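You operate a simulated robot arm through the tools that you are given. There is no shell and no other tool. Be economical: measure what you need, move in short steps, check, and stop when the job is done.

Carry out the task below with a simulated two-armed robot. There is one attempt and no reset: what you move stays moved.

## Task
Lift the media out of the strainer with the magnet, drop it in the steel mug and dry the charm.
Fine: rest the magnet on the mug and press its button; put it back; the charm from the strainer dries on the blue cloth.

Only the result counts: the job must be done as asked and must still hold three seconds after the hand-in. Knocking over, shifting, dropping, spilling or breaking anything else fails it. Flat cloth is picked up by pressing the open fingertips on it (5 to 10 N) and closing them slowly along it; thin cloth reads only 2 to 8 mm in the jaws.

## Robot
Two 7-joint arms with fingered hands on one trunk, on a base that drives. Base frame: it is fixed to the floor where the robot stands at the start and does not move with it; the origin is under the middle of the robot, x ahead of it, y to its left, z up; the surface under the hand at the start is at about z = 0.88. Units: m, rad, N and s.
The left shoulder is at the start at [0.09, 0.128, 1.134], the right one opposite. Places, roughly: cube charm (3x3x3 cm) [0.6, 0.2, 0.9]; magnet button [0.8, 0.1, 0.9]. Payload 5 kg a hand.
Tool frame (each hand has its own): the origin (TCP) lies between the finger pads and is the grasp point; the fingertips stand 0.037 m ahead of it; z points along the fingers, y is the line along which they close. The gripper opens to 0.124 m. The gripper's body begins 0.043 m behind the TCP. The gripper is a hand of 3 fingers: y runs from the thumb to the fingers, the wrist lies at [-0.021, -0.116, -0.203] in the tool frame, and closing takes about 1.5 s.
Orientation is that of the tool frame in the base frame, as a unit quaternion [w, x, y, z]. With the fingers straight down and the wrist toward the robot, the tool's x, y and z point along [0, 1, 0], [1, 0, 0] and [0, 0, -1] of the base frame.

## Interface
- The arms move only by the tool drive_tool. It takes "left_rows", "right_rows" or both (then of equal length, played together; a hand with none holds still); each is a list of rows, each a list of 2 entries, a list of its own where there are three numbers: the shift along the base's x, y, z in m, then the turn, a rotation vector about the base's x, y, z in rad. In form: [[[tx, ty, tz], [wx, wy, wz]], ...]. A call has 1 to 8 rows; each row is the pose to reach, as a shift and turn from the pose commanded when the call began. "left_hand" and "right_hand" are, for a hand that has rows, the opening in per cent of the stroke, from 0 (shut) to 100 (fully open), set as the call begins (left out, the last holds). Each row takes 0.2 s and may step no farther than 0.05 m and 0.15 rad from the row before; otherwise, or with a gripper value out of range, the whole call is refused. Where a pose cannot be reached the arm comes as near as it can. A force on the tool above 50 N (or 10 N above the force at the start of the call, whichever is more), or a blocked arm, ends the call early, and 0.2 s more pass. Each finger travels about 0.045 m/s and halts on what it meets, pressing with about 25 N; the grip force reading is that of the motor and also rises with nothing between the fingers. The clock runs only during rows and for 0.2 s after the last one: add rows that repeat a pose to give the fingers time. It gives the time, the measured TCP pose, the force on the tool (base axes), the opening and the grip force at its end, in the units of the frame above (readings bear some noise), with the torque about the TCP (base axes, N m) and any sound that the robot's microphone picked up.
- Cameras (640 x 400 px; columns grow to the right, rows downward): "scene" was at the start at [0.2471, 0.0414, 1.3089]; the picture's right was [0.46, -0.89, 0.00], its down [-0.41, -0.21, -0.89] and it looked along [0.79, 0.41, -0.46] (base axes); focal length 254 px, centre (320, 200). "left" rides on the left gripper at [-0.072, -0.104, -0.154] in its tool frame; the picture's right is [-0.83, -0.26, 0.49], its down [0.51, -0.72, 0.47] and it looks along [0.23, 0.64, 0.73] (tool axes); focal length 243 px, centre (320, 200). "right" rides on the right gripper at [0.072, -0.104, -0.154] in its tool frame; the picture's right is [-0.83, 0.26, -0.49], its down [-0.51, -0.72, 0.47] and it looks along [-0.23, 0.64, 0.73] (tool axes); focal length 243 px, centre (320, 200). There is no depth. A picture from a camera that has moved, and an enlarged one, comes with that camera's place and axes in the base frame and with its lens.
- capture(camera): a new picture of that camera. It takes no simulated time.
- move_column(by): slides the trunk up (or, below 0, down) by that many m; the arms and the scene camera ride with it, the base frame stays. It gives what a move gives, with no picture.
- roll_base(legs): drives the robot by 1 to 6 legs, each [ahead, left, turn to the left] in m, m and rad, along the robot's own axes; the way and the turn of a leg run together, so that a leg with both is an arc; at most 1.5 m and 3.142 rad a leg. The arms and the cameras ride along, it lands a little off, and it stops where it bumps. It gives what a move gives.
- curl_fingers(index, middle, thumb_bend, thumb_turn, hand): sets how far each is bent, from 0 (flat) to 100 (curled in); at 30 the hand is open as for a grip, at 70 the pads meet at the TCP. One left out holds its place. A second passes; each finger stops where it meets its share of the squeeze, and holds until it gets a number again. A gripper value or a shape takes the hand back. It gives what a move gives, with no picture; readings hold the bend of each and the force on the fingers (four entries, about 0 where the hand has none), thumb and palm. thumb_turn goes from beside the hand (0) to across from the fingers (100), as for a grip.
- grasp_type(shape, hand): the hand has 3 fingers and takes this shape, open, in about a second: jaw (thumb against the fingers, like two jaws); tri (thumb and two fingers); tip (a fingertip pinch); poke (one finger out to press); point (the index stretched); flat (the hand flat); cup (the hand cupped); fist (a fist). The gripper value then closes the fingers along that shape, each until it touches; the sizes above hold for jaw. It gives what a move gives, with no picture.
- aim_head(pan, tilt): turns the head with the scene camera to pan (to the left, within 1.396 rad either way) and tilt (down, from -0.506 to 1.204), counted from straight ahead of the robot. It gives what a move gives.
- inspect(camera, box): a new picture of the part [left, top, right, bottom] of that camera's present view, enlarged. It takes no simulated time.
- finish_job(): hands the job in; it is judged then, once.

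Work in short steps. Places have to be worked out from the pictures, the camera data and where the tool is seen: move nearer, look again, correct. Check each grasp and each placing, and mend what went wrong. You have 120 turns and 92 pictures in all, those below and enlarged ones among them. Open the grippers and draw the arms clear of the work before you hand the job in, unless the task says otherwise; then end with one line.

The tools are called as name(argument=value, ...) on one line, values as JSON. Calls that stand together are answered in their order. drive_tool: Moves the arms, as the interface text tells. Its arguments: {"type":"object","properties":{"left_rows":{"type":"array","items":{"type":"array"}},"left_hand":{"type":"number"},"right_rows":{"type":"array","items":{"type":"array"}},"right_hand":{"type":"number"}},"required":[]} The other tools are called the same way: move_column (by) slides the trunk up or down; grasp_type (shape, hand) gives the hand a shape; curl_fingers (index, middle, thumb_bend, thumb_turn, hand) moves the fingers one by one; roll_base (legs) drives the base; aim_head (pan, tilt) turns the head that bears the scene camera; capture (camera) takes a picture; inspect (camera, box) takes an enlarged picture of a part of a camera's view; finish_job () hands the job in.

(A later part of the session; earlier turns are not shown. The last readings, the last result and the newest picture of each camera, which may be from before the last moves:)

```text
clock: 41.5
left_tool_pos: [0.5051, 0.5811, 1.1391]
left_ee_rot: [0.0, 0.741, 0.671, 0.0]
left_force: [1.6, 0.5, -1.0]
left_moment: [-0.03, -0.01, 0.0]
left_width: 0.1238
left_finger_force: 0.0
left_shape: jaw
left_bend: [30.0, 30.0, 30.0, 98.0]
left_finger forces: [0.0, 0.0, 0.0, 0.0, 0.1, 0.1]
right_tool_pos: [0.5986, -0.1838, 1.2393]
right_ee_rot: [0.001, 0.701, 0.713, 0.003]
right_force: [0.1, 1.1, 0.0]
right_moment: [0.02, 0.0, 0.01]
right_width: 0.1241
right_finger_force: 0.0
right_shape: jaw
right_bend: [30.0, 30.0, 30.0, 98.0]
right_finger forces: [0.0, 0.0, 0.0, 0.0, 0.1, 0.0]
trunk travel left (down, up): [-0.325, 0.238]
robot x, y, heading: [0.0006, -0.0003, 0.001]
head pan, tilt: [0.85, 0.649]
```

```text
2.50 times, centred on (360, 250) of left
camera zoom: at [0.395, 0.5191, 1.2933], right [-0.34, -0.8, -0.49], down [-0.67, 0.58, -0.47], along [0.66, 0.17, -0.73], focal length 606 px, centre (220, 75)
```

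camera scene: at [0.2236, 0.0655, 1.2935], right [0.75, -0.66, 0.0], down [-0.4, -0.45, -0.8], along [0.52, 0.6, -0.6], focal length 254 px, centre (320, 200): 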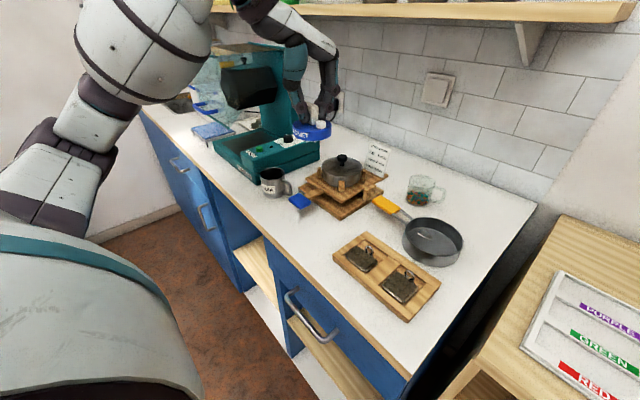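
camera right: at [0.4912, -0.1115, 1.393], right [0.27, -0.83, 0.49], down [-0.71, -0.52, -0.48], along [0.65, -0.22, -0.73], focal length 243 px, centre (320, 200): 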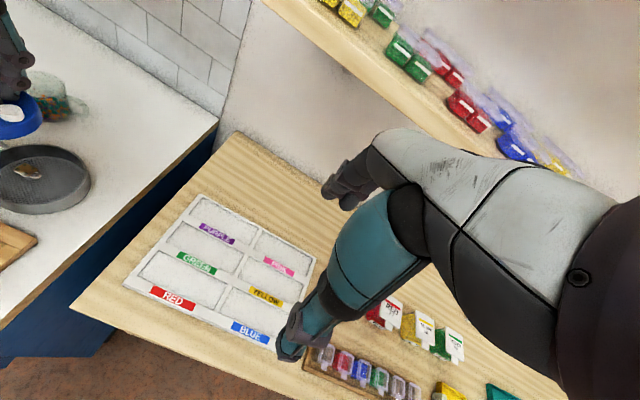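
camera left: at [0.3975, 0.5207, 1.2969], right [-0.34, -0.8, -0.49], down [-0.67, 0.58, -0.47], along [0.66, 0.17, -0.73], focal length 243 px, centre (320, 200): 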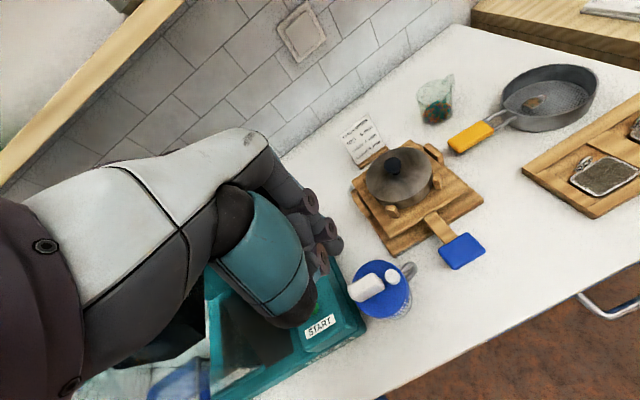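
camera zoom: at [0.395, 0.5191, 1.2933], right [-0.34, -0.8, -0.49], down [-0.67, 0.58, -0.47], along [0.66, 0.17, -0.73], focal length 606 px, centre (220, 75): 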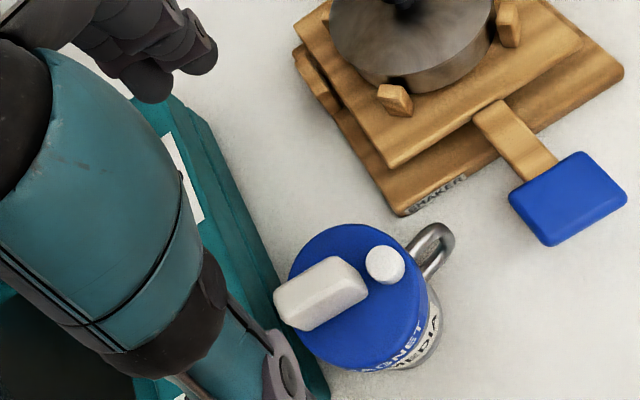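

The magnet is still seated. I'll narrow to 45% and descend to the same grip pose on the handle.

drive_tool(left_rows=[[[0.002, 0.002, 0], [0, 0, 0]], [[0.002, 0.002, 0], [0, 0, 0]], [[0.002, 0.002, 0], [0, 0, 0]], [[0.002, 0.002, 0], [0, 0, 0]], [[0.002, 0.002, -0.04], [0, 0, 0]], [[0.002, 0.002, -0.08], [0, 0, 0]], [[0.002, 0.002, -0.1], [0, 0, 0]], [[0.002, 0.002, -0.1], [0, 0, 0]]], left_hand=45)

inspect(camera="scene", box=[245, 120, 315, 190])

```text
clock: 43.3
left_tool_pos: [0.5044, 0.5825, 1.0392]
left_ee_rot: [-0.001, 0.74, 0.672, 0.0]
left_force: [0.1, 0.2, -0.5]
left_moment: [-0.01, 0.0, 0.02]
left_width: 0.0563
left_finger_force: 0.0
left_shape: jaw
left_bend: [74.0, 47.0, 71.0, 100.0]
left_finger forces: [0.0, 0.0, 0.1, 0.0, 0.0, 0.0]
right_tool_pos: [0.5986, -0.1834, 1.2397]
right_ee_rot: [0.0, 0.7, 0.714, 0.003]
right_force: [-0.4, -0.8, 0.4]
right_moment: [-0.01, 0.01, 0.0]
right_width: 0.1238
right_finger_force: 0.1
right_shape: jaw
right_bend: [30.0, 30.0, 30.0, 98.0]
right_finger forces: [0.0, 0.0, 0.0, 0.0, 0.0, 0.0]
trunk travel left (down, up): [-0.325, 0.238]
robot x, y, heading: [-0.001, -0.0012, -0.0]
head pan, tilt: [0.85, 0.649]
```

```text
5.71 times, centred on (280, 155) of scene
camera zoom: at [0.2232, 0.0654, 1.2936], right [0.75, -0.66, 0.0], down [-0.4, -0.46, -0.8], along [0.52, 0.6, -0.6], focal length 1451 px, centre (549, 457)
```

zoom: 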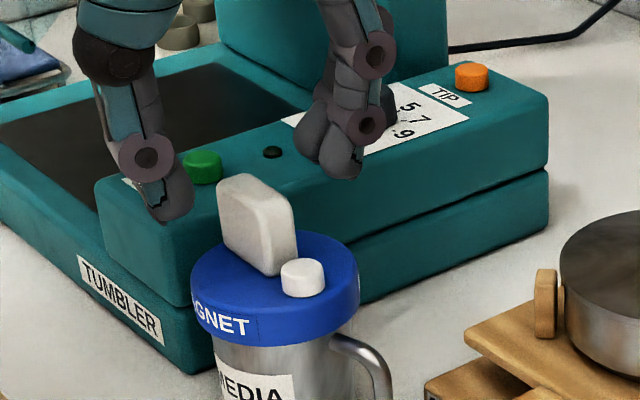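

Aligned. I'll lower the last 36 mm, with +4 mm x to match the earlier grip pose.

drive_tool(left_rows=[[[0.004, 0.001, -0.012], [0, 0, 0]], [[0.004, 0.001, -0.024], [0, 0, 0]], [[0.004, 0.001, -0.036], [0, 0, 0]], [[0.004, 0.001, -0.036], [0, 0, 0]]])

drive_tool(left_rows=[[[0, 0, 0], [0, 0, 0]], [[0, 0, 0], [0, 0, 0]], [[0, 0, 0], [0, 0, 0]], [[0, 0, 0], [0, 0, 0]], [[0, 0, 0], [0, 0, 0]], [[0, 0, 0], [0, 0, 0]]], left_hand=0)

inspect(camera="scene", box=[245, 130, 315, 200])

```text
clock: 44.3
left_tool_pos: [0.5115, 0.5844, 1.002]
left_ee_rot: [0.0, 0.742, 0.67, 0.0]
left_force: [-0.3, -0.2, 0.8]
left_moment: [0.0, -0.01, -0.03]
left_width: 0.0564
left_finger_force: 0.1
left_shape: jaw
left_bend: [74.0, 47.0, 71.0, 100.0]
left_finger forces: [0.0, 0.0, 0.0, 0.0, 0.0, 0.0]
right_tool_pos: [0.599, -0.1843, 1.2399]
right_ee_rot: [0.001, 0.701, 0.713, 0.003]
right_force: [-0.4, 0.5, -0.4]
right_moment: [0.0, -0.02, 0.0]
right_width: 0.124
right_finger_force: 0.0
right_shape: jaw
right_bend: [30.0, 30.0, 30.0, 98.0]
right_finger forces: [0.0, 0.1, 0.1, 0.1, 0.0, 0.0]
trunk travel left (down, up): [-0.325, 0.238]
robot x, y, heading: [0.0017, 0.003, 0.001]
head pan, tilt: [0.85, 0.649]
```

```text
clock: 45.7
left_tool_pos: [0.51, 0.5848, 1.0009]
left_ee_rot: [0.001, 0.741, 0.671, 0.0]
left_force: [-0.3, -0.6, -0.1]
left_moment: [-0.02, -0.03, 0.0]
left_width: 0.0129
left_finger_force: 24.8
left_shape: jaw
left_bend: [72.0, 65.0, 73.0, 100.0]
left_finger forces: [14.4, 7.6, 0.0, 0.0, 22.0, 0.1]
right_tool_pos: [0.5974, -0.1838, 1.2394]
right_ee_rot: [0.001, 0.701, 0.713, 0.003]
right_force: [-0.3, 0.0, -1.4]
right_moment: [-0.04, 0.0, 0.01]
right_width: 0.124
right_finger_force: 0.1
right_shape: jaw
right_bend: [30.0, 30.0, 30.0, 98.0]
right_finger forces: [0.0, 0.0, 0.1, 0.1, 0.1, 0.1]
trunk travel left (down, up): [-0.325, 0.238]
robot x, y, heading: [0.0002, 0.0001, 0.004]
head pan, tilt: [0.85, 0.649]
```

```text
5.71 times, centred on (280, 165) of scene
camera zoom: at [0.2232, 0.0655, 1.2936], right [0.75, -0.66, 0.0], down [-0.4, -0.46, -0.8], along [0.52, 0.6, -0.6], focal length 1451 px, centre (549, 400)
```

zoom: 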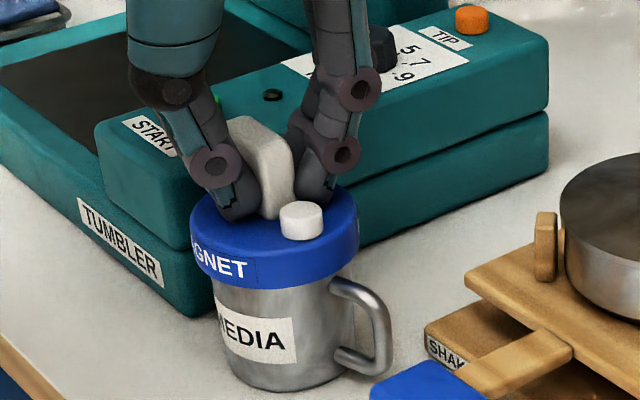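

Gripped again. Lifting slowly to make sure the mug stays put and the media are in it.

drive_tool(left_rows=[[[0, 0, 0.005], [0, 0, 0]], [[0, 0, 0.015], [0, 0, 0]], [[0, 0, 0.035], [0, 0, 0]], [[0, 0, 0.07], [0, 0, 0]], [[0, 0, 0.11], [0, 0, 0]], [[0, 0, 0.15], [0, 0, 0]], [[0, 0, 0.15], [0, 0, 0]]])

inspect(camera="scene", box=[235, 100, 335, 210])

capture(camera="left")

```text
clock: 47.3
left_tool_pos: [0.5143, 0.5855, 1.1519]
left_ee_rot: [-0.001, 0.742, 0.671, 0.0]
left_force: [-0.1, 0.6, -2.2]
left_moment: [-0.01, 0.02, 0.01]
left_width: 0.0127
left_finger_force: 25.4
left_shape: jaw
left_bend: [72.0, 65.0, 73.0, 100.0]
left_finger forces: [14.2, 7.8, 0.0, 0.1, 21.9, 0.1]
right_tool_pos: [0.5989, -0.1831, 1.2394]
right_ee_rot: [0.001, 0.701, 0.713, 0.003]
right_force: [0.5, 0.0, -0.5]
right_moment: [0.0, 0.02, 0.0]
right_width: 0.1241
right_finger_force: 0.1
right_shape: jaw
right_bend: [30.0, 30.0, 30.0, 98.0]
right_finger forces: [0.0, 0.1, 0.0, 0.0, 0.0, 0.1]
trunk travel left (down, up): [-0.325, 0.238]
robot x, y, heading: [-0.0033, 0.0005, 0.002]
head pan, tilt: [0.85, 0.649]
```

```text
3.64 times, centred on (285, 155) of scene
camera zoom: at [0.2234, 0.066, 1.2935], right [0.75, -0.66, 0.0], down [-0.4, -0.46, -0.8], along [0.52, 0.6, -0.6], focal length 923 px, centre (447, 364)
```

zoom: 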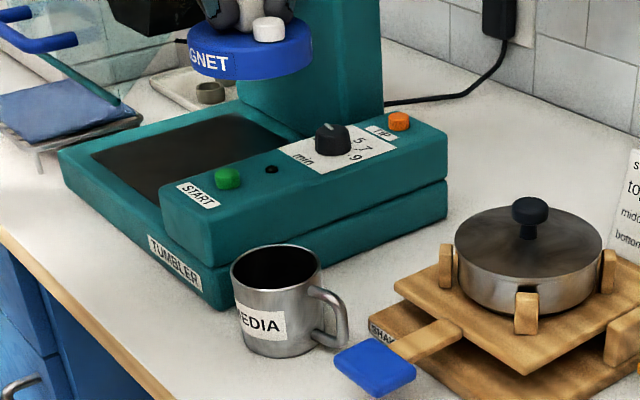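

```text
30 pictures are left
camera left: at [0.4028, 0.5236, 1.3063], right [-0.34, -0.8, -0.49], down [-0.67, 0.58, -0.47], along [0.66, 0.17, -0.73], focal length 243 px, centre (320, 200)
```

left: 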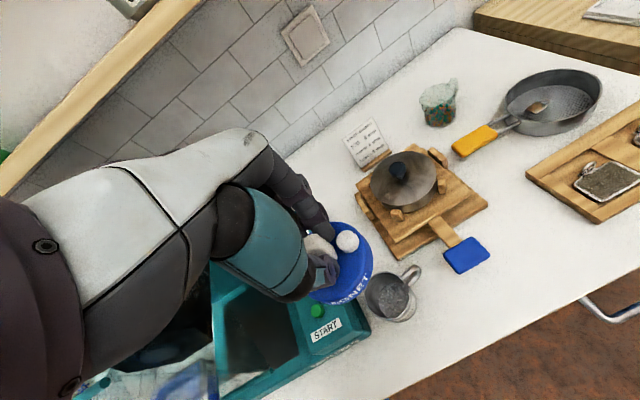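

Mug untouched. One zoom to confirm the media are inside.

inspect(camera="left", box=[350, 255, 430, 335])

```text
5.00 times, centred on (390, 295) of left
camera zoom: at [0.4028, 0.5236, 1.3063], right [-0.34, -0.8, -0.49], down [-0.67, 0.58, -0.47], along [0.66, 0.17, -0.73], focal length 1213 px, centre (-30, -275)
```

zoom: 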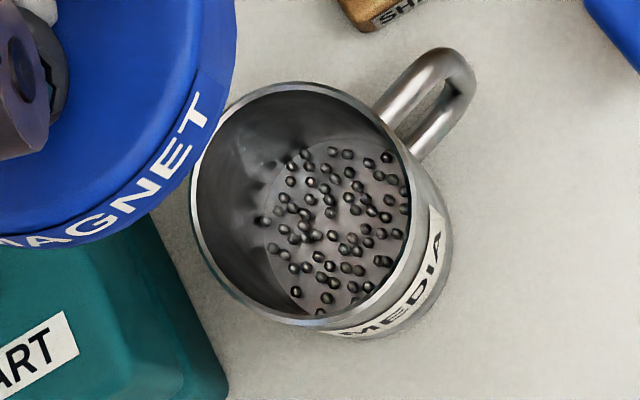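

All media are in the mug. I'll carry the magnet back high over the counter toward its home.

drive_tool(left_rows=[[[0.0265, -0.0415, 0], [0, 0, 0]], [[0.053, -0.083, 0], [0, 0, 0]], [[0.0795, -0.1245, 0], [0, 0, 0]], [[0.106, -0.166, 0], [0, 0, 0]], [[0.1325, -0.2075, 0], [0, 0, 0]], [[0.159, -0.249, 0], [0, 0, 0]], [[0.1855, -0.2905, 0], [0, 0, 0]], [[0.212, -0.332, 0], [0, 0, 0]]])

aim_head(pan=0.25, tilt=0.5)

```text
clock: 49.1
left_tool_pos: [0.7266, 0.2528, 1.1496]
left_ee_rot: [-0.002, 0.741, 0.672, -0.001]
left_force: [0.5, -1.0, -1.7]
left_moment: [0.03, 0.05, 0.0]
left_width: 0.0129
left_finger_force: 24.8
left_shape: jaw
left_bend: [72.0, 65.0, 73.0, 100.0]
left_finger forces: [14.3, 8.0, 0.0, 0.1, 22.0, 0.1]
right_tool_pos: [0.6008, -0.1877, 1.237]
right_ee_rot: [0.0, 0.701, 0.713, 0.003]
right_force: [2.4, -0.4, -0.3]
right_moment: [0.05, 0.04, 0.04]
right_width: 0.1239
right_finger_force: 0.0
right_shape: jaw
right_bend: [30.0, 30.0, 30.0, 98.0]
right_finger forces: [0.1, 0.0, 0.1, 0.0, 0.1, 0.1]
trunk travel left (down, up): [-0.325, 0.238]
robot x, y, heading: [0.0029, -0.0009, -0.001]
head pan, tilt: [0.85, 0.649]
```

```text
clock: 50.1
left_tool_pos: [0.7246, 0.255, 1.1511]
left_ee_rot: [0.0, 0.742, 0.671, 0.001]
left_force: [0.2, 0.6, -2.4]
left_moment: [0.01, 0.0, -0.01]
left_width: 0.0127
left_finger_force: 25.0
left_shape: jaw
left_bend: [72.0, 65.0, 73.0, 100.0]
left_finger forces: [14.2, 7.9, 0.0, 0.0, 22.0, 0.1]
right_tool_pos: [0.5995, -0.1837, 1.24]
right_ee_rot: [0.0, 0.7, 0.714, 0.003]
right_force: [0.0, -1.0, 0.6]
right_moment: [0.02, -0.01, 0.02]
right_width: 0.1239
right_finger_force: 0.0
right_shape: jaw
right_bend: [30.0, 30.0, 30.0, 98.0]
right_finger forces: [0.1, 0.0, 0.0, 0.0, 0.0, 0.1]
trunk travel left (down, up): [-0.325, 0.238]
robot x, y, heading: [0.0019, 0.0008, 0.001]
head pan, tilt: [0.25, 0.499]
```

Next: over home (0.776, 0.1755), down to TCP z≈0.96.

drive_tool(left_rows=[[[0.025, -0.04, 0], [0, 0, 0]], [[0.0515, -0.0785, -0.01], [0, 0, 0]], [[0.0515, -0.0785, -0.055], [0, 0, 0]], [[0.0515, -0.0785, -0.1], [0, 0, 0]], [[0.0515, -0.0785, -0.145], [0, 0, 0]], [[0.0515, -0.0785, -0.18], [0, 0, 0]], [[0.0515, -0.0785, -0.192], [0, 0, 0]], [[0.0515, -0.0785, -0.192], [0, 0, 0]]])

inspect(camera="scene", box=[230, 160, 370, 300])

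```text
clock: 51.9
left_tool_pos: [0.774, 0.176, 0.9573]
left_ee_rot: [0.0, 0.741, 0.672, 0.0]
left_force: [-0.4, -0.1, -3.0]
left_moment: [0.01, 0.0, 0.02]
left_width: 0.0129
left_finger_force: 25.0
left_shape: jaw
left_bend: [72.0, 65.0, 73.0, 100.0]
left_finger forces: [14.2, 7.8, 0.0, 0.0, 21.8, 0.0]
right_tool_pos: [0.5989, -0.1841, 1.2398]
right_ee_rot: [0.001, 0.701, 0.713, 0.003]
right_force: [-0.5, -0.2, -0.5]
right_moment: [0.03, -0.01, -0.02]
right_width: 0.124
right_finger_force: 0.2
right_shape: jaw
right_bend: [30.0, 30.0, 30.0, 98.0]
right_finger forces: [0.0, 0.0, 0.1, 0.0, 0.0, 0.0]
trunk travel left (down, up): [-0.325, 0.238]
robot x, y, heading: [0.0002, 0.0023, 0.004]
head pan, tilt: [0.25, 0.499]
```

```text
2.86 times, centred on (300, 230) of scene
camera zoom: at [0.2542, 0.0225, 1.3069], right [0.25, -0.97, 0.0], down [-0.46, -0.12, -0.88], along [0.85, 0.22, -0.48], focal length 726 px, centre (377, 114)
```

zoom: 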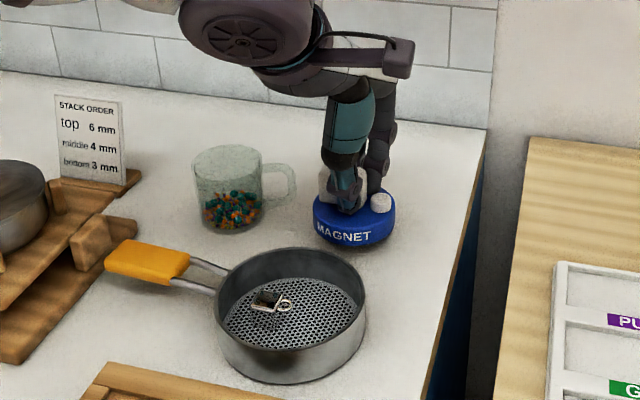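

Close to home. I'll lower the remaining ~12 mm gently, to contact.

drive_tool(left_rows=[[[0.001, 0, -0.004], [0, 0, 0]], [[0.001, 0, -0.008], [0, 0, 0]], [[0.001, 0, -0.011], [0, 0, 0]], [[0.001, 0, -0.013], [0, 0, 0]], [[0.001, 0, -0.013], [0, 0, 0]]])

```text
clock: 53.1
left_tool_pos: [0.7761, 0.1749, 0.9467]
left_ee_rot: [0.0, 0.742, 0.671, 0.0]
left_force: [-0.2, 0.1, -1.9]
left_moment: [0.0, 0.02, 0.03]
left_width: 0.0127
left_finger_force: 25.0
left_shape: jaw
left_bend: [72.0, 65.0, 73.0, 100.0]
left_finger forces: [14.2, 7.8, 0.0, 0.0, 21.8, 0.1]
right_tool_pos: [0.599, -0.1842, 1.2393]
right_ee_rot: [0.0, 0.701, 0.713, 0.003]
right_force: [0.2, -0.4, -0.1]
right_moment: [0.03, 0.0, 0.0]
right_width: 0.1238
right_finger_force: 0.0
right_shape: jaw
right_bend: [30.0, 30.0, 30.0, 98.0]
right_finger forces: [0.1, 0.1, 0.1, 0.0, 0.1, 0.0]
trunk travel left (down, up): [-0.325, 0.238]
robot x, y, heading: [-0.0005, -0.0008, 0.004]
head pan, tilt: [0.25, 0.499]
```

Still hanging (−1.9 N). A bit further down, 1 mm per row.

drive_tool(left_rows=[[[0, 0, -0.001], [0, 0, 0]], [[0, 0, -0.002], [0, 0, 0]], [[0, 0, -0.003], [0, 0, 0]], [[0, 0, -0.003], [0, 0, 0]]])

```text
clock: 54.1
left_tool_pos: [0.775, 0.1737, 0.9441]
left_ee_rot: [0.0, 0.741, 0.672, 0.001]
left_force: [0.9, 2.1, 1.9]
left_moment: [0.06, -0.07, 0.0]
left_width: 0.0128
left_finger_force: 25.2
left_shape: jaw
left_bend: [72.0, 65.0, 73.0, 100.0]
left_finger forces: [14.7, 8.1, 0.1, 0.0, 22.6, 0.1]
right_tool_pos: [0.5984, -0.1829, 1.2414]
right_ee_rot: [0.001, 0.701, 0.713, 0.003]
right_force: [0.7, -0.1, -0.8]
right_moment: [0.01, 0.02, -0.03]
right_width: 0.1239
right_finger_force: 0.0
right_shape: jaw
right_bend: [30.0, 30.0, 30.0, 98.0]
right_finger forces: [0.0, 0.0, 0.0, 0.0, 0.1, 0.1]
trunk travel left (down, up): [-0.325, 0.238]
robot x, y, heading: [0.004, 0.0005, 0.004]
head pan, tilt: [0.25, 0.499]
```

The magnet stands on the counter (+1.9 N, TCP z 0.944). I'll release and lift away.

drive_tool(left_rows=[[[0, 0, 0.001], [0, 0, 0]], [[0, 0, 0.001], [0, 0, 0]], [[0, 0, 0.001], [0, 0, 0]], [[0, 0, 0.001], [0, 0, 0]], [[0, 0, 0.001], [0, 0, 0]]], left_hand=45)

drive_tool(left_rows=[[[0, 0, 0.03], [0, 0, 0]], [[0, 0, 0.07], [0, 0, 0]], [[0, 0, 0.11], [0, 0, 0]], [[-0.04, 0.01, 0.13], [0, 0, 0]], [[-0.08, 0.02, 0.13], [0, 0, 0]], [[-0.12, 0.03, 0.13], [0, 0, 0]], [[-0.148, 0.04, 0.13], [0, 0, 0]], [[-0.148, 0.04, 0.13], [0, 0, 0]]])

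inspect(camera="scene", box=[230, 160, 370, 300])

inspect(camera="left", box=[280, 180, 440, 340])

```text
clock: 55.3
left_tool_pos: [0.776, 0.1744, 0.9453]
left_ee_rot: [-0.002, 0.742, 0.671, 0.001]
left_force: [0.8, 0.1, 0.6]
left_moment: [-0.01, 0.0, -0.01]
left_width: 0.0554
left_finger_force: 0.0
left_shape: jaw
left_bend: [74.0, 47.0, 71.0, 100.0]
left_finger forces: [0.0, 0.0, 0.1, 0.0, 0.0, 0.1]
right_tool_pos: [0.5983, -0.1845, 1.2399]
right_ee_rot: [0.002, 0.701, 0.713, 0.004]
right_force: [-0.2, -0.6, -1.0]
right_moment: [0.02, 0.0, 0.01]
right_width: 0.1242
right_finger_force: 0.0
right_shape: jaw
right_bend: [30.0, 30.0, 30.0, 98.0]
right_finger forces: [0.1, 0.0, 0.0, 0.0, 0.0, 0.1]
trunk travel left (down, up): [-0.325, 0.238]
robot x, y, heading: [-0.0027, 0.0019, 0.003]
head pan, tilt: [0.25, 0.499]
```

```text
clock: 57.1
left_tool_pos: [0.6294, 0.212, 1.0778]
left_ee_rot: [-0.001, 0.742, 0.671, 0.0]
left_force: [0.0, -0.2, -0.9]
left_moment: [0.01, 0.02, 0.0]
left_width: 0.0556
left_finger_force: 0.1
left_shape: jaw
left_bend: [74.0, 47.0, 71.0, 100.0]
left_finger forces: [0.0, 0.0, 0.0, 0.0, 0.1, 0.1]
right_tool_pos: [0.5989, -0.1847, 1.2402]
right_ee_rot: [0.0, 0.701, 0.713, 0.002]
right_force: [-0.3, 0.5, -0.3]
right_moment: [0.03, 0.02, 0.0]
right_width: 0.1239
right_finger_force: 0.0
right_shape: jaw
right_bend: [30.0, 30.0, 30.0, 98.0]
right_finger forces: [0.0, 0.0, 0.0, 0.0, 0.0, 0.0]
trunk travel left (down, up): [-0.325, 0.238]
robot x, y, heading: [-0.0029, 0.0005, 0.001]
head pan, tilt: [0.25, 0.499]
```

```text
2.86 times, centred on (300, 230) of scene
camera zoom: at [0.2552, 0.0221, 1.3067], right [0.25, -0.97, 0.0], down [-0.46, -0.12, -0.88], along [0.85, 0.22, -0.48], focal length 726 px, centre (377, 114)
```

zoom: 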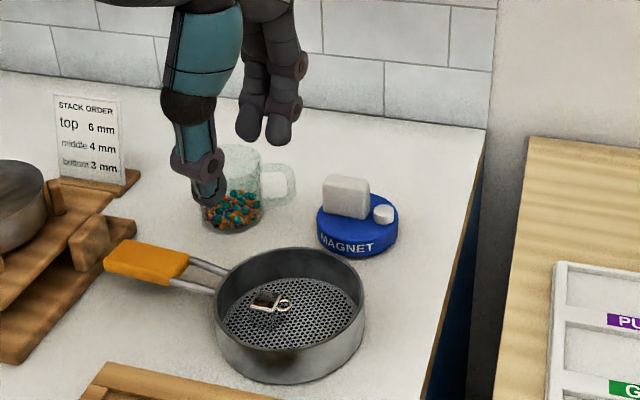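

```text
2.50 times, centred on (360, 260) of left
camera zoom: at [0.5183, 0.1503, 1.2319], right [-0.34, -0.8, -0.49], down [-0.67, 0.58, -0.47], along [0.66, 0.17, -0.73], focal length 606 px, centre (220, 50)
```

zoom: 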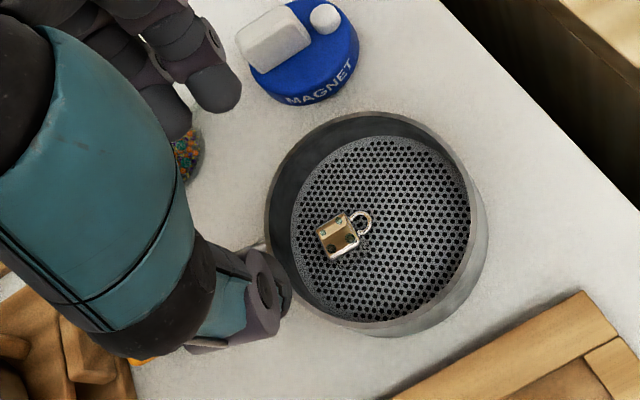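

The magnet is home and stable. The charm's cube is at (0.649, 0.215), edges aligned with x/y, with its ring toward −y. I'll square the yaw, narrow to 32% and hover above the charm, biased 5 mm to −y to clear the wall.

drive_tool(left_rows=[[[0.01, -0.001, 0], [0, 0, 0.05]], [[0.0195, -0.002, -0.02], [0, 0, 0.1]], [[0.0195, -0.002, -0.06], [0, 0, 0.1]], [[0.0195, -0.002, -0.09], [0, 0, 0.1]], [[0.0195, -0.002, -0.105], [0, 0, 0.1]], [[0.0195, -0.002, -0.105], [0, 0, 0.1]]], left_hand=32)

inspect(camera="scene", box=[240, 205, 340, 300])

inspect(camera="left", box=[290, 190, 410, 310])

```text
clock: 58.5
left_tool_pos: [0.6452, 0.2131, 0.9709]
left_ee_rot: [-0.001, 0.706, 0.708, -0.001]
left_force: [0.4, 0.2, 0.5]
left_moment: [0.0, -0.01, 0.02]
left_width: 0.0399
left_finger_force: 0.0
left_shape: jaw
left_bend: [74.0, 53.0, 73.0, 100.0]
left_finger forces: [0.1, 0.0, 0.0, 0.1, 0.1, 0.0]
right_tool_pos: [0.5981, -0.1839, 1.2399]
right_ee_rot: [0.001, 0.701, 0.713, 0.003]
right_force: [0.7, -0.4, -0.2]
right_moment: [0.02, -0.03, -0.01]
right_width: 0.1239
right_finger_force: 0.0
right_shape: jaw
right_bend: [30.0, 30.0, 30.0, 98.0]
right_finger forces: [0.1, 0.0, 0.1, 0.0, 0.0, 0.0]
trunk travel left (down, up): [-0.325, 0.238]
robot x, y, heading: [0.0013, -0.0008, 0.006]
head pan, tilt: [0.25, 0.499]
```

```text
4.21 times, centred on (290, 252) of scene
camera zoom: at [0.2537, 0.0227, 1.3071], right [0.25, -0.97, 0.0], down [-0.46, -0.12, -0.88], along [0.85, 0.22, -0.48], focal length 1069 px, centre (446, -21)
```

zoom: 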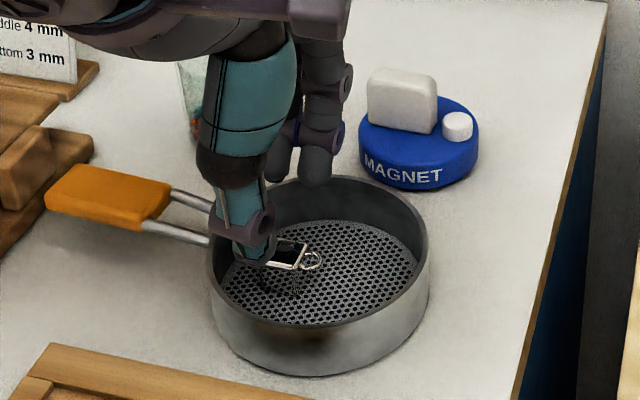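

```text
3.33 times, centred on (350, 250) of left
camera zoom: at [0.5413, 0.1401, 1.1249], right [-0.26, -0.83, -0.49], down [-0.72, 0.51, -0.47], along [0.64, 0.23, -0.73], focal length 809 px, centre (220, 33)
```

zoom: 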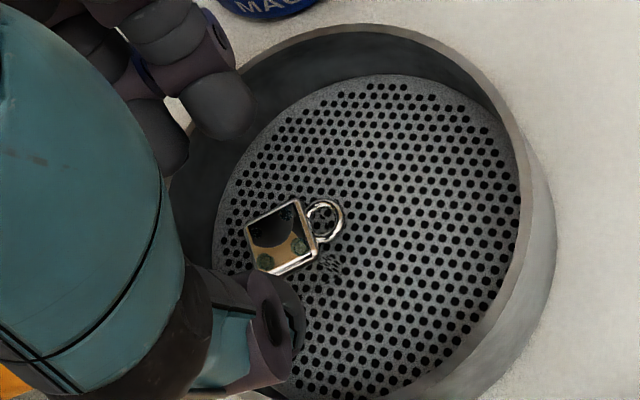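

The charm centre refines to (0.649, 0.2135). I'll correct by (+0.004, −0.003) and lower in small steps into the strainer.

drive_tool(left_rows=[[[0.003, -0.003, 0], [0, 0, 0]], [[0.003, -0.003, -0.01], [0, 0, 0]], [[0.003, -0.003, -0.02], [0, 0, 0]], [[0.003, -0.003, -0.028], [0, 0, 0]], [[0.003, -0.003, -0.028], [0, 0, 0]]])

inspect(camera="scene", box=[250, 220, 320, 290])

inspect(camera="left", box=[290, 190, 390, 290])

```text
clock: 59.7
left_tool_pos: [0.6488, 0.2103, 0.9423]
left_ee_rot: [0.001, 0.706, 0.708, 0.001]
left_force: [-0.5, -0.9, 1.9]
left_moment: [0.03, -0.03, -0.03]
left_width: 0.0399
left_finger_force: 0.1
left_shape: jaw
left_bend: [74.0, 53.0, 73.0, 100.0]
left_finger forces: [0.1, 1.2, 0.0, 0.1, 0.1, 0.0]
right_tool_pos: [0.5985, -0.1837, 1.2401]
right_ee_rot: [0.0, 0.701, 0.713, 0.003]
right_force: [-0.8, -0.5, -0.9]
right_moment: [0.01, 0.04, -0.02]
right_width: 0.1239
right_finger_force: 0.0
right_shape: jaw
right_bend: [30.0, 30.0, 30.0, 98.0]
right_finger forces: [0.1, 0.0, 0.0, 0.1, 0.0, 0.0]
trunk travel left (down, up): [-0.325, 0.238]
robot x, y, heading: [0.0006, 0.0031, 0.001]
head pan, tilt: [0.25, 0.499]
```

```text
5.71 times, centred on (285, 255) of scene
camera zoom: at [0.2539, 0.0225, 1.307], right [0.25, -0.97, 0.0], down [-0.46, -0.12, -0.88], along [0.85, 0.22, -0.48], focal length 1451 px, centre (520, -114)
```

zoom: 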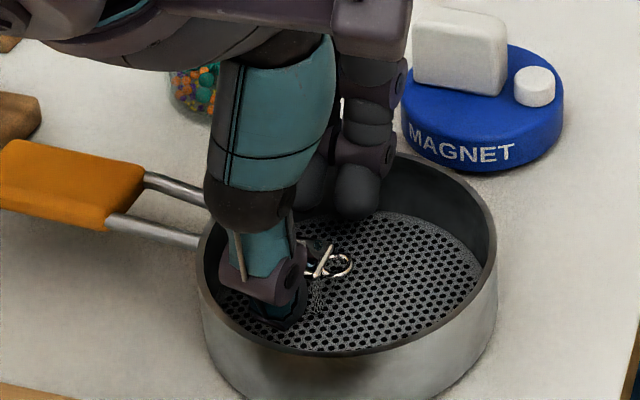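

```text
4.00 times, centred on (340, 240) of left
camera zoom: at [0.5449, 0.1367, 1.0963], right [-0.26, -0.83, -0.49], down [-0.72, 0.51, -0.47], along [0.64, 0.23, -0.73], focal length 970 px, centre (240, 40)
```

zoom: 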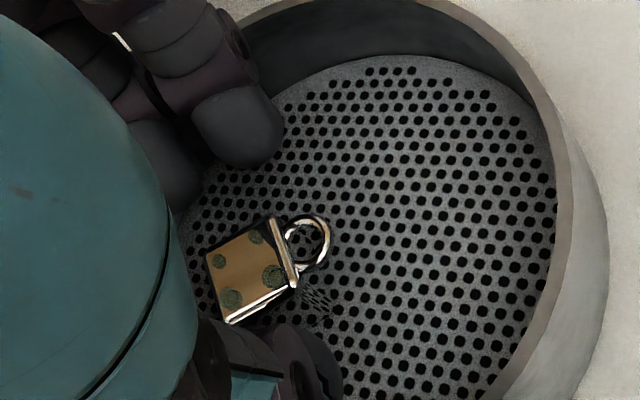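

The middle finger touches the strainer's rim (1.2 N). I'll raise 10 mm, narrow the opening slightly, shift 4 mm to −y, and descend again.

drive_tool(left_rows=[[[0, 0, 0.01], [0, 0, 0]], [[-0.001, -0.0045, 0.01], [0, 0, 0]], [[-0.001, -0.0045, 0.01], [0, 0, 0]], [[-0.001, -0.0045, 0.002], [0, 0, 0]], [[-0.001, -0.0045, -0.004], [0, 0, 0]], [[-0.001, -0.0045, -0.004], [0, 0, 0]]], left_hand=27)

inspect(camera="left", box=[290, 190, 390, 290])

```text
clock: 61.1
left_tool_pos: [0.649, 0.2049, 0.9383]
left_ee_rot: [-0.001, 0.707, 0.707, 0.001]
left_force: [-0.9, -0.2, -0.3]
left_moment: [0.02, 0.01, 0.05]
left_width: 0.0339
left_finger_force: 0.0
left_shape: jaw
left_bend: [74.0, 56.0, 74.0, 100.0]
left_finger forces: [0.0, 0.4, 0.0, 0.1, 0.0, 0.0]
right_tool_pos: [0.5987, -0.1831, 1.2407]
right_ee_rot: [0.001, 0.701, 0.713, 0.003]
right_force: [-0.8, 0.3, 0.9]
right_moment: [0.02, -0.03, 0.01]
right_width: 0.1238
right_finger_force: 0.1
right_shape: jaw
right_bend: [30.0, 30.0, 30.0, 98.0]
right_finger forces: [0.1, 0.0, 0.1, 0.0, 0.0, 0.0]
trunk travel left (down, up): [-0.325, 0.238]
robot x, y, heading: [-0.0002, 0.0014, 0.003]
head pan, tilt: [0.25, 0.499]
```

```text
4.00 times, centred on (340, 240) of left
camera zoom: at [0.5445, 0.131, 1.0922], right [-0.26, -0.83, -0.49], down [-0.72, 0.51, -0.47], along [0.64, 0.23, -0.73], focal length 970 px, centre (240, 40)
```

zoom: 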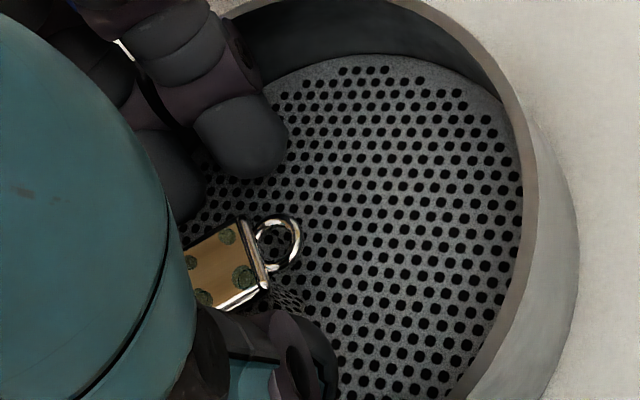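

A light 0.4 N touch remains on the middle finger. I'll shift another (−0.003, −0.002) and continue down to tip height mid-cube.

drive_tool(left_rows=[[[-0.003, -0.001, 0.003], [0, 0, 0]], [[-0.003, -0.001, 0], [0, 0, 0]], [[-0.003, -0.001, -0.004], [0, 0, 0]], [[-0.003, -0.001, -0.007], [0, 0, 0]], [[-0.003, -0.001, -0.007], [0, 0, 0]]])

```text
clock: 62.3
left_tool_pos: [0.6449, 0.2017, 0.9308]
left_ee_rot: [0.0, 0.706, 0.708, 0.0]
left_force: [-1.4, -0.7, 0.2]
left_moment: [0.03, -0.05, -0.02]
left_width: 0.0336
left_finger_force: 0.0
left_shape: jaw
left_bend: [74.0, 56.0, 74.0, 100.0]
left_finger forces: [0.0, 0.9, 0.1, 0.0, 0.0, 0.1]
right_tool_pos: [0.5981, -0.1822, 1.2394]
right_ee_rot: [0.001, 0.702, 0.713, 0.004]
right_force: [0.4, -0.5, -0.1]
right_moment: [0.02, -0.01, 0.03]
right_width: 0.1241
right_finger_force: 0.1
right_shape: jaw
right_bend: [30.0, 30.0, 30.0, 98.0]
right_finger forces: [0.0, 0.0, 0.0, 0.0, 0.0, 0.0]
trunk travel left (down, up): [-0.325, 0.238]
robot x, y, heading: [0.001, -0.0017, 0.003]
head pan, tilt: [0.25, 0.499]
```

Only ~1 N lateral contact with the wall, and the middle finger will leave it when closing. I'll close on the cube now.

drive_tool(left_rows=[[[0, 0.002, 0], [0, 0, 0]], [[0, 0.003, 0], [0, 0, 0]], [[0, 0.003, 0], [0, 0, 0]], [[0, 0.003, 0], [0, 0, 0]], [[0, 0.003, 0], [0, 0, 0]], [[0, 0.003, 0], [0, 0, 0]]], left_hand=0)

inspect(camera="left", box=[290, 190, 390, 290])

inspect(camera="scene", box=[250, 220, 330, 300])

```text
clock: 63.7
left_tool_pos: [0.6465, 0.2062, 0.9318]
left_ee_rot: [-0.001, 0.706, 0.708, 0.001]
left_force: [-0.3, -1.8, 1.0]
left_moment: [0.01, -0.04, -0.03]
left_width: 0.0055
left_finger_force: 25.1
left_shape: jaw
left_bend: [70.0, 55.0, 71.0, 100.0]
left_finger forces: [0.0, 10.8, 0.0, 0.0, 0.1, 0.1]
right_tool_pos: [0.5977, -0.1842, 1.2407]
right_ee_rot: [0.0, 0.7, 0.714, 0.003]
right_force: [-0.2, 0.2, 0.6]
right_moment: [0.0, 0.03, -0.02]
right_width: 0.1239
right_finger_force: 0.1
right_shape: jaw
right_bend: [30.0, 30.0, 30.0, 98.0]
right_finger forces: [0.0, 0.0, 0.0, 0.1, 0.0, 0.0]
trunk travel left (down, up): [-0.325, 0.238]
robot x, y, heading: [0.0045, -0.0001, 0.001]
head pan, tilt: [0.25, 0.499]
```

```text
4.00 times, centred on (340, 240) of left
camera zoom: at [0.5417, 0.133, 1.0848], right [-0.26, -0.83, -0.49], down [-0.72, 0.51, -0.47], along [0.64, 0.23, -0.73], focal length 970 px, centre (240, 40)
```

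zoom: 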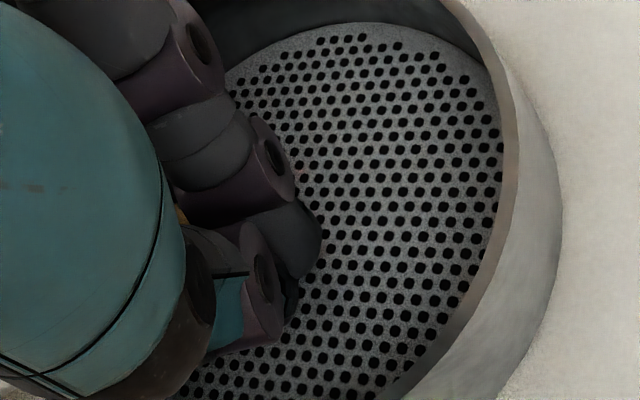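

```text
5.00 times, centred on (290, 260) of scene
camera zoom: at [0.2541, 0.0226, 1.307], right [0.25, -0.97, 0.0], down [-0.46, -0.12, -0.88], along [0.85, 0.22, -0.48], focal length 1270 px, centre (470, -100)
```

zoom: 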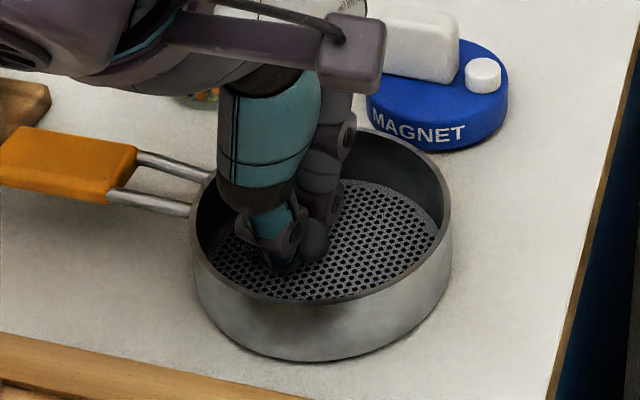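

The index slid past, so the cube is not between thumb and finger; only the middle finger pushes on it. The strainer itself hasn't moved. I'll reopen, rise and look again.

drive_tool(left_rows=[[[0, 0, 0], [0, 0, 0]], [[0, 0, 0], [0, 0, 0]], [[0, 0, 0.001], [0, 0, 0]], [[0, 0, 0.02], [0, 0, 0]], [[0, 0, 0.06], [0, 0, 0]], [[0, 0, 0.08], [0, 0, 0]], [[0, 0, 0.08], [0, 0, 0]]], left_hand=24)

inspect(camera="left", box=[290, 180, 420, 310])

```text
clock: 65.3
left_tool_pos: [0.6465, 0.2051, 1.0097]
left_ee_rot: [0.0, 0.706, 0.708, 0.0]
left_force: [0.3, -0.2, 0.5]
left_moment: [0.0, 0.01, 0.0]
left_width: 0.0295
left_finger_force: 0.0
left_shape: jaw
left_bend: [73.0, 57.0, 74.0, 100.0]
left_finger forces: [0.1, 0.0, 0.1, 0.0, 0.0, 0.1]
right_tool_pos: [0.6004, -0.1831, 1.2404]
right_ee_rot: [0.0, 0.701, 0.713, 0.002]
right_force: [0.4, 0.7, -0.1]
right_moment: [0.02, -0.01, 0.01]
right_width: 0.1241
right_finger_force: 0.1
right_shape: jaw
right_bend: [30.0, 30.0, 30.0, 98.0]
right_finger forces: [0.0, 0.0, 0.0, 0.0, 0.0, 0.0]
trunk travel left (down, up): [-0.325, 0.238]
robot x, y, heading: [0.0004, -0.0009, 0.003]
head pan, tilt: [0.25, 0.499]
```

```text
3.08 times, centred on (355, 245) of left
camera zoom: at [0.543, 0.1314, 1.1638], right [-0.26, -0.83, -0.49], down [-0.72, 0.51, -0.47], along [0.64, 0.23, -0.73], focal length 746 px, centre (212, 62)
```

zoom: 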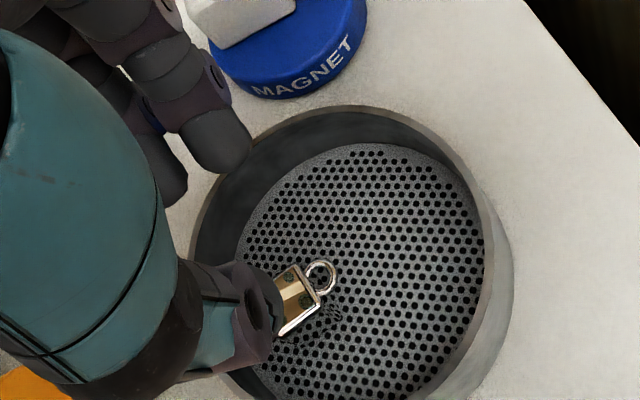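

The cube is now at about (0.650, 0.217), turned ~11°, still close to the wall. I'll close the hand, press lightly on the cube's top and drag it toward −y into free space. First hover.

drive_tool(left_rows=[[[0.0035, 0.006, 0], [0, 0, 0]], [[0.0035, 0.006, 0], [0, 0, 0]], [[0.0035, 0.006, 0], [0, 0, 0]], [[0.0035, 0.006, 0], [0, 0, 0]], [[0.0035, 0.006, -0.03], [0, 0, 0]], [[0.0035, 0.006, -0.055], [0, 0, 0]], [[0.0035, 0.006, -0.061], [0, 0, 0]], [[0.0035, 0.006, -0.061], [0, 0, 0]]], left_hand=0)

drive_tool(left_rows=[[[0, 0, -0.002], [0, 0, 0]], [[0, 0, -0.004], [0, 0, 0]], [[0, 0, -0.004], [0, 0, 0]]])

inspect(camera="left", box=[290, 180, 390, 280])

```text
clock: 67.1
left_tool_pos: [0.6513, 0.213, 0.9487]
left_ee_rot: [0.0, 0.706, 0.708, 0.0]
left_force: [-0.3, 0.0, -0.1]
left_moment: [-0.02, -0.01, -0.01]
left_width: 0.0001
left_finger_force: 25.0
left_shape: jaw
left_bend: [70.0, 70.0, 56.0, 100.0]
left_finger forces: [0.0, 0.0, 0.1, 0.0, 0.1, 0.0]
right_tool_pos: [0.5997, -0.1829, 1.2403]
right_ee_rot: [0.0, 0.701, 0.713, 0.003]
right_force: [-0.2, -1.2, 0.4]
right_moment: [-0.03, 0.0, -0.01]
right_width: 0.124
right_finger_force: 0.2
right_shape: jaw
right_bend: [30.0, 30.0, 30.0, 98.0]
right_finger forces: [0.0, 0.0, 0.1, 0.0, 0.1, 0.0]
trunk travel left (down, up): [-0.325, 0.238]
robot x, y, heading: [0.0021, -0.0003, 0.001]
head pan, tilt: [0.25, 0.499]
```

```text
clock: 67.9
left_tool_pos: [0.65, 0.2119, 0.9451]
left_ee_rot: [-0.001, 0.707, 0.707, 0.0]
left_force: [-0.5, -0.1, 3.3]
left_moment: [-0.02, -0.02, 0.01]
left_width: 0.0
left_finger_force: 24.8
left_shape: jaw
left_bend: [70.0, 70.0, 56.0, 100.0]
left_finger forces: [0.0, 0.0, 0.1, 0.0, 0.0, 0.0]
right_tool_pos: [0.5991, -0.1831, 1.2406]
right_ee_rot: [0.001, 0.701, 0.713, 0.003]
right_force: [0.0, -0.1, 0.5]
right_moment: [0.04, 0.01, 0.0]
right_width: 0.1239
right_finger_force: 0.1
right_shape: jaw
right_bend: [30.0, 30.0, 30.0, 98.0]
right_finger forces: [0.0, 0.0, 0.0, 0.1, 0.0, 0.0]
trunk travel left (down, up): [-0.325, 0.238]
robot x, y, heading: [-0.0009, -0.0019, -0.0]
head pan, tilt: [0.25, 0.499]
```

```text
4.00 times, centred on (340, 230) of left
camera zoom: at [0.5454, 0.1395, 1.0995], right [-0.26, -0.83, -0.49], down [-0.72, 0.51, -0.47], along [0.64, 0.23, -0.73], focal length 970 px, centre (240, 80)
```

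zoom: 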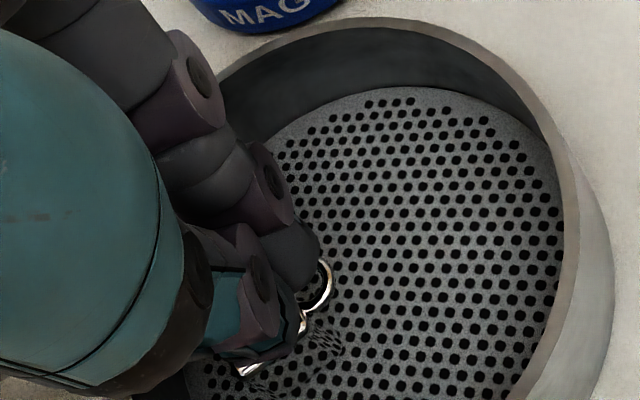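

3.3 N on the cube's top. I'll add a touch more pressure and drag 25 mm toward −y slowly.

drive_tool(left_rows=[[[0, -0.002, -0.001], [0, 0, 0]], [[0, -0.006, -0.001], [0, 0, 0]], [[0, -0.01, -0.001], [0, 0, 0]], [[0, -0.015, -0.001], [0, 0, 0]], [[0, -0.02, -0.001], [0, 0, 0]], [[0, -0.025, -0.001], [0, 0, 0]], [[0, -0.025, 0.02], [0, 0, 0]], [[0.0, -0.01, 0.06], [0, 0, 0]]])

inspect(camera="left", box=[290, 180, 420, 310])

```text
clock: 69.7
left_tool_pos: [0.6468, 0.2039, 1.0077]
left_ee_rot: [0.0, 0.707, 0.707, 0.001]
left_force: [0.0, 0.1, -0.1]
left_moment: [0.01, -0.05, -0.02]
left_width: 0.0
left_finger_force: 25.2
left_shape: jaw
left_bend: [70.0, 70.0, 56.0, 100.0]
left_finger forces: [0.0, 0.0, 0.0, 0.0, 0.0, 0.0]
right_tool_pos: [0.5953, -0.1832, 1.2403]
right_ee_rot: [0.002, 0.701, 0.713, 0.004]
right_force: [-1.1, -0.3, -0.6]
right_moment: [-0.02, -0.04, 0.02]
right_width: 0.124
right_finger_force: 0.1
right_shape: jaw
right_bend: [30.0, 30.0, 30.0, 98.0]
right_finger forces: [0.0, 0.0, 0.0, 0.0, 0.0, 0.1]
trunk travel left (down, up): [-0.325, 0.238]
robot x, y, heading: [-0.0033, 0.0032, 0.0]
head pan, tilt: [0.25, 0.499]
```

```text
3.08 times, centred on (355, 245) of left
camera zoom: at [0.5424, 0.1311, 1.1611], right [-0.26, -0.83, -0.49], down [-0.72, 0.51, -0.47], along [0.64, 0.23, -0.73], focal length 746 px, centre (212, 62)
```

zoom: 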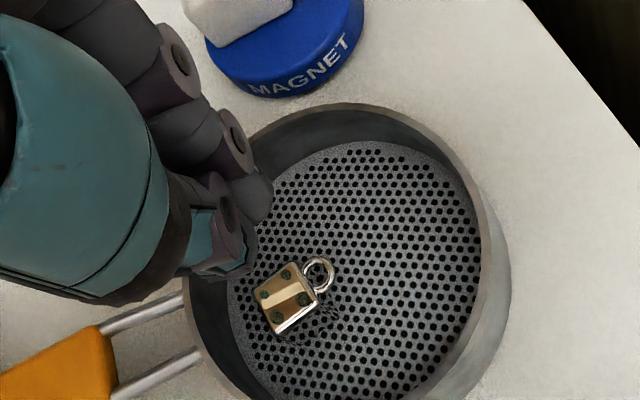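

Dragging failed — the fingers slipped and the cube is still at (0.6486, 0.216). New approach: pinch with only index and thumb, keeping the middle finger stretched outside the strainer wall. I'll shape the hand while high.

curl_fingers(hand="left", index=55, middle=28, thumb_bend=57, thumb_turn=100)

drive_tool(left_rows=[[[0.003, 0.018, 0], [0, 0, 0]], [[0.003, 0.018, -0.02], [0, 0, 0]], [[0.003, 0.018, -0.04], [0, 0, 0]], [[0.003, 0.018, -0.04], [0, 0, 0]]])

inspect(camera="left", box=[280, 170, 410, 300])

inspect(camera="scene", box=[245, 200, 335, 290])

```text
clock: 70.7
left_tool_pos: [0.6478, 0.203, 1.0057]
left_ee_rot: [0.0, 0.706, 0.708, 0.001]
left_force: [-1.2, 0.2, 0.3]
left_moment: [0.01, 0.0, 0.01]
left_width: 0.0501
left_finger_force: 0.0
left_shape: fingers
left_bend: [55.0, 28.0, 56.0, 100.0]
left_finger forces: [0.0, 0.1, 0.0, 0.0, 0.1, 0.0]
right_tool_pos: [0.5987, -0.1834, 1.2416]
right_ee_rot: [0.001, 0.701, 0.713, 0.003]
right_force: [0.4, -0.3, -0.9]
right_moment: [0.02, 0.0, 0.02]
right_width: 0.124
right_finger_force: 0.1
right_shape: jaw
right_bend: [30.0, 30.0, 30.0, 98.0]
right_finger forces: [0.0, 0.0, 0.1, 0.0, 0.0, 0.0]
trunk travel left (down, up): [-0.325, 0.238]
robot x, y, heading: [0.0025, 0.0008, -0.0]
head pan, tilt: [0.25, 0.499]
```

```text
clock: 71.7
left_tool_pos: [0.65, 0.2224, 0.9673]
left_ee_rot: [0.0, 0.706, 0.708, 0.001]
left_force: [0.9, -0.7, -0.3]
left_moment: [0.04, -0.01, 0.03]
left_width: 0.0504
left_finger_force: 0.0
left_shape: fingers
left_bend: [55.0, 28.0, 56.0, 100.0]
left_finger forces: [0.0, 0.0, 0.0, 0.1, 0.0, 0.0]
right_tool_pos: [0.5979, -0.184, 1.2408]
right_ee_rot: [0.001, 0.701, 0.713, 0.003]
right_force: [0.3, -0.4, -0.1]
right_moment: [0.03, -0.01, 0.02]
right_width: 0.124
right_finger_force: 0.1
right_shape: jaw
right_bend: [30.0, 30.0, 30.0, 98.0]
right_finger forces: [0.0, 0.0, 0.1, 0.1, 0.0, 0.1]
trunk travel left (down, up): [-0.325, 0.238]
robot x, y, heading: [0.0022, 0.0014, 0.0]
head pan, tilt: [0.25, 0.499]
```

```text
3.08 times, centred on (345, 235) of left
camera zoom: at [0.5466, 0.1489, 1.1213], right [-0.26, -0.83, -0.49], down [-0.72, 0.51, -0.47], along [0.64, 0.23, -0.73], focal length 746 px, centre (243, 92)
```

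zoom: 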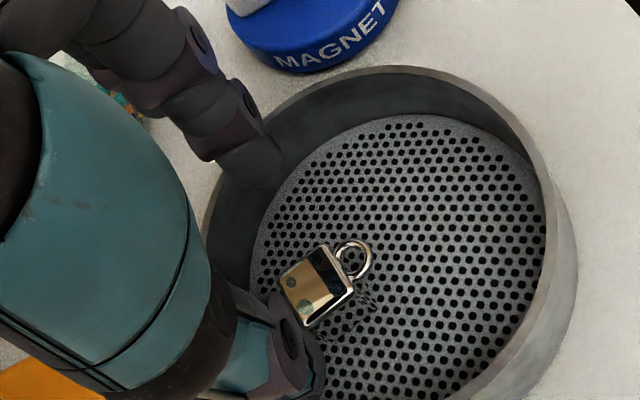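

```text
4.44 times, centred on (290, 245) of scene
camera zoom: at [0.2535, 0.0229, 1.3071], right [0.25, -0.97, 0.0], down [-0.46, -0.12, -0.88], along [0.85, 0.22, -0.48], focal length 1129 px, centre (453, 0)
```

zoom: 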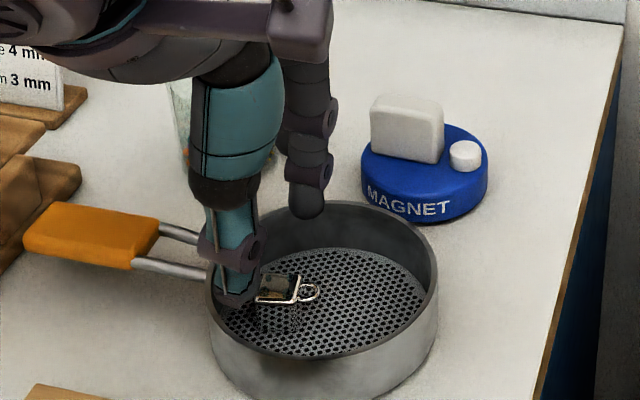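

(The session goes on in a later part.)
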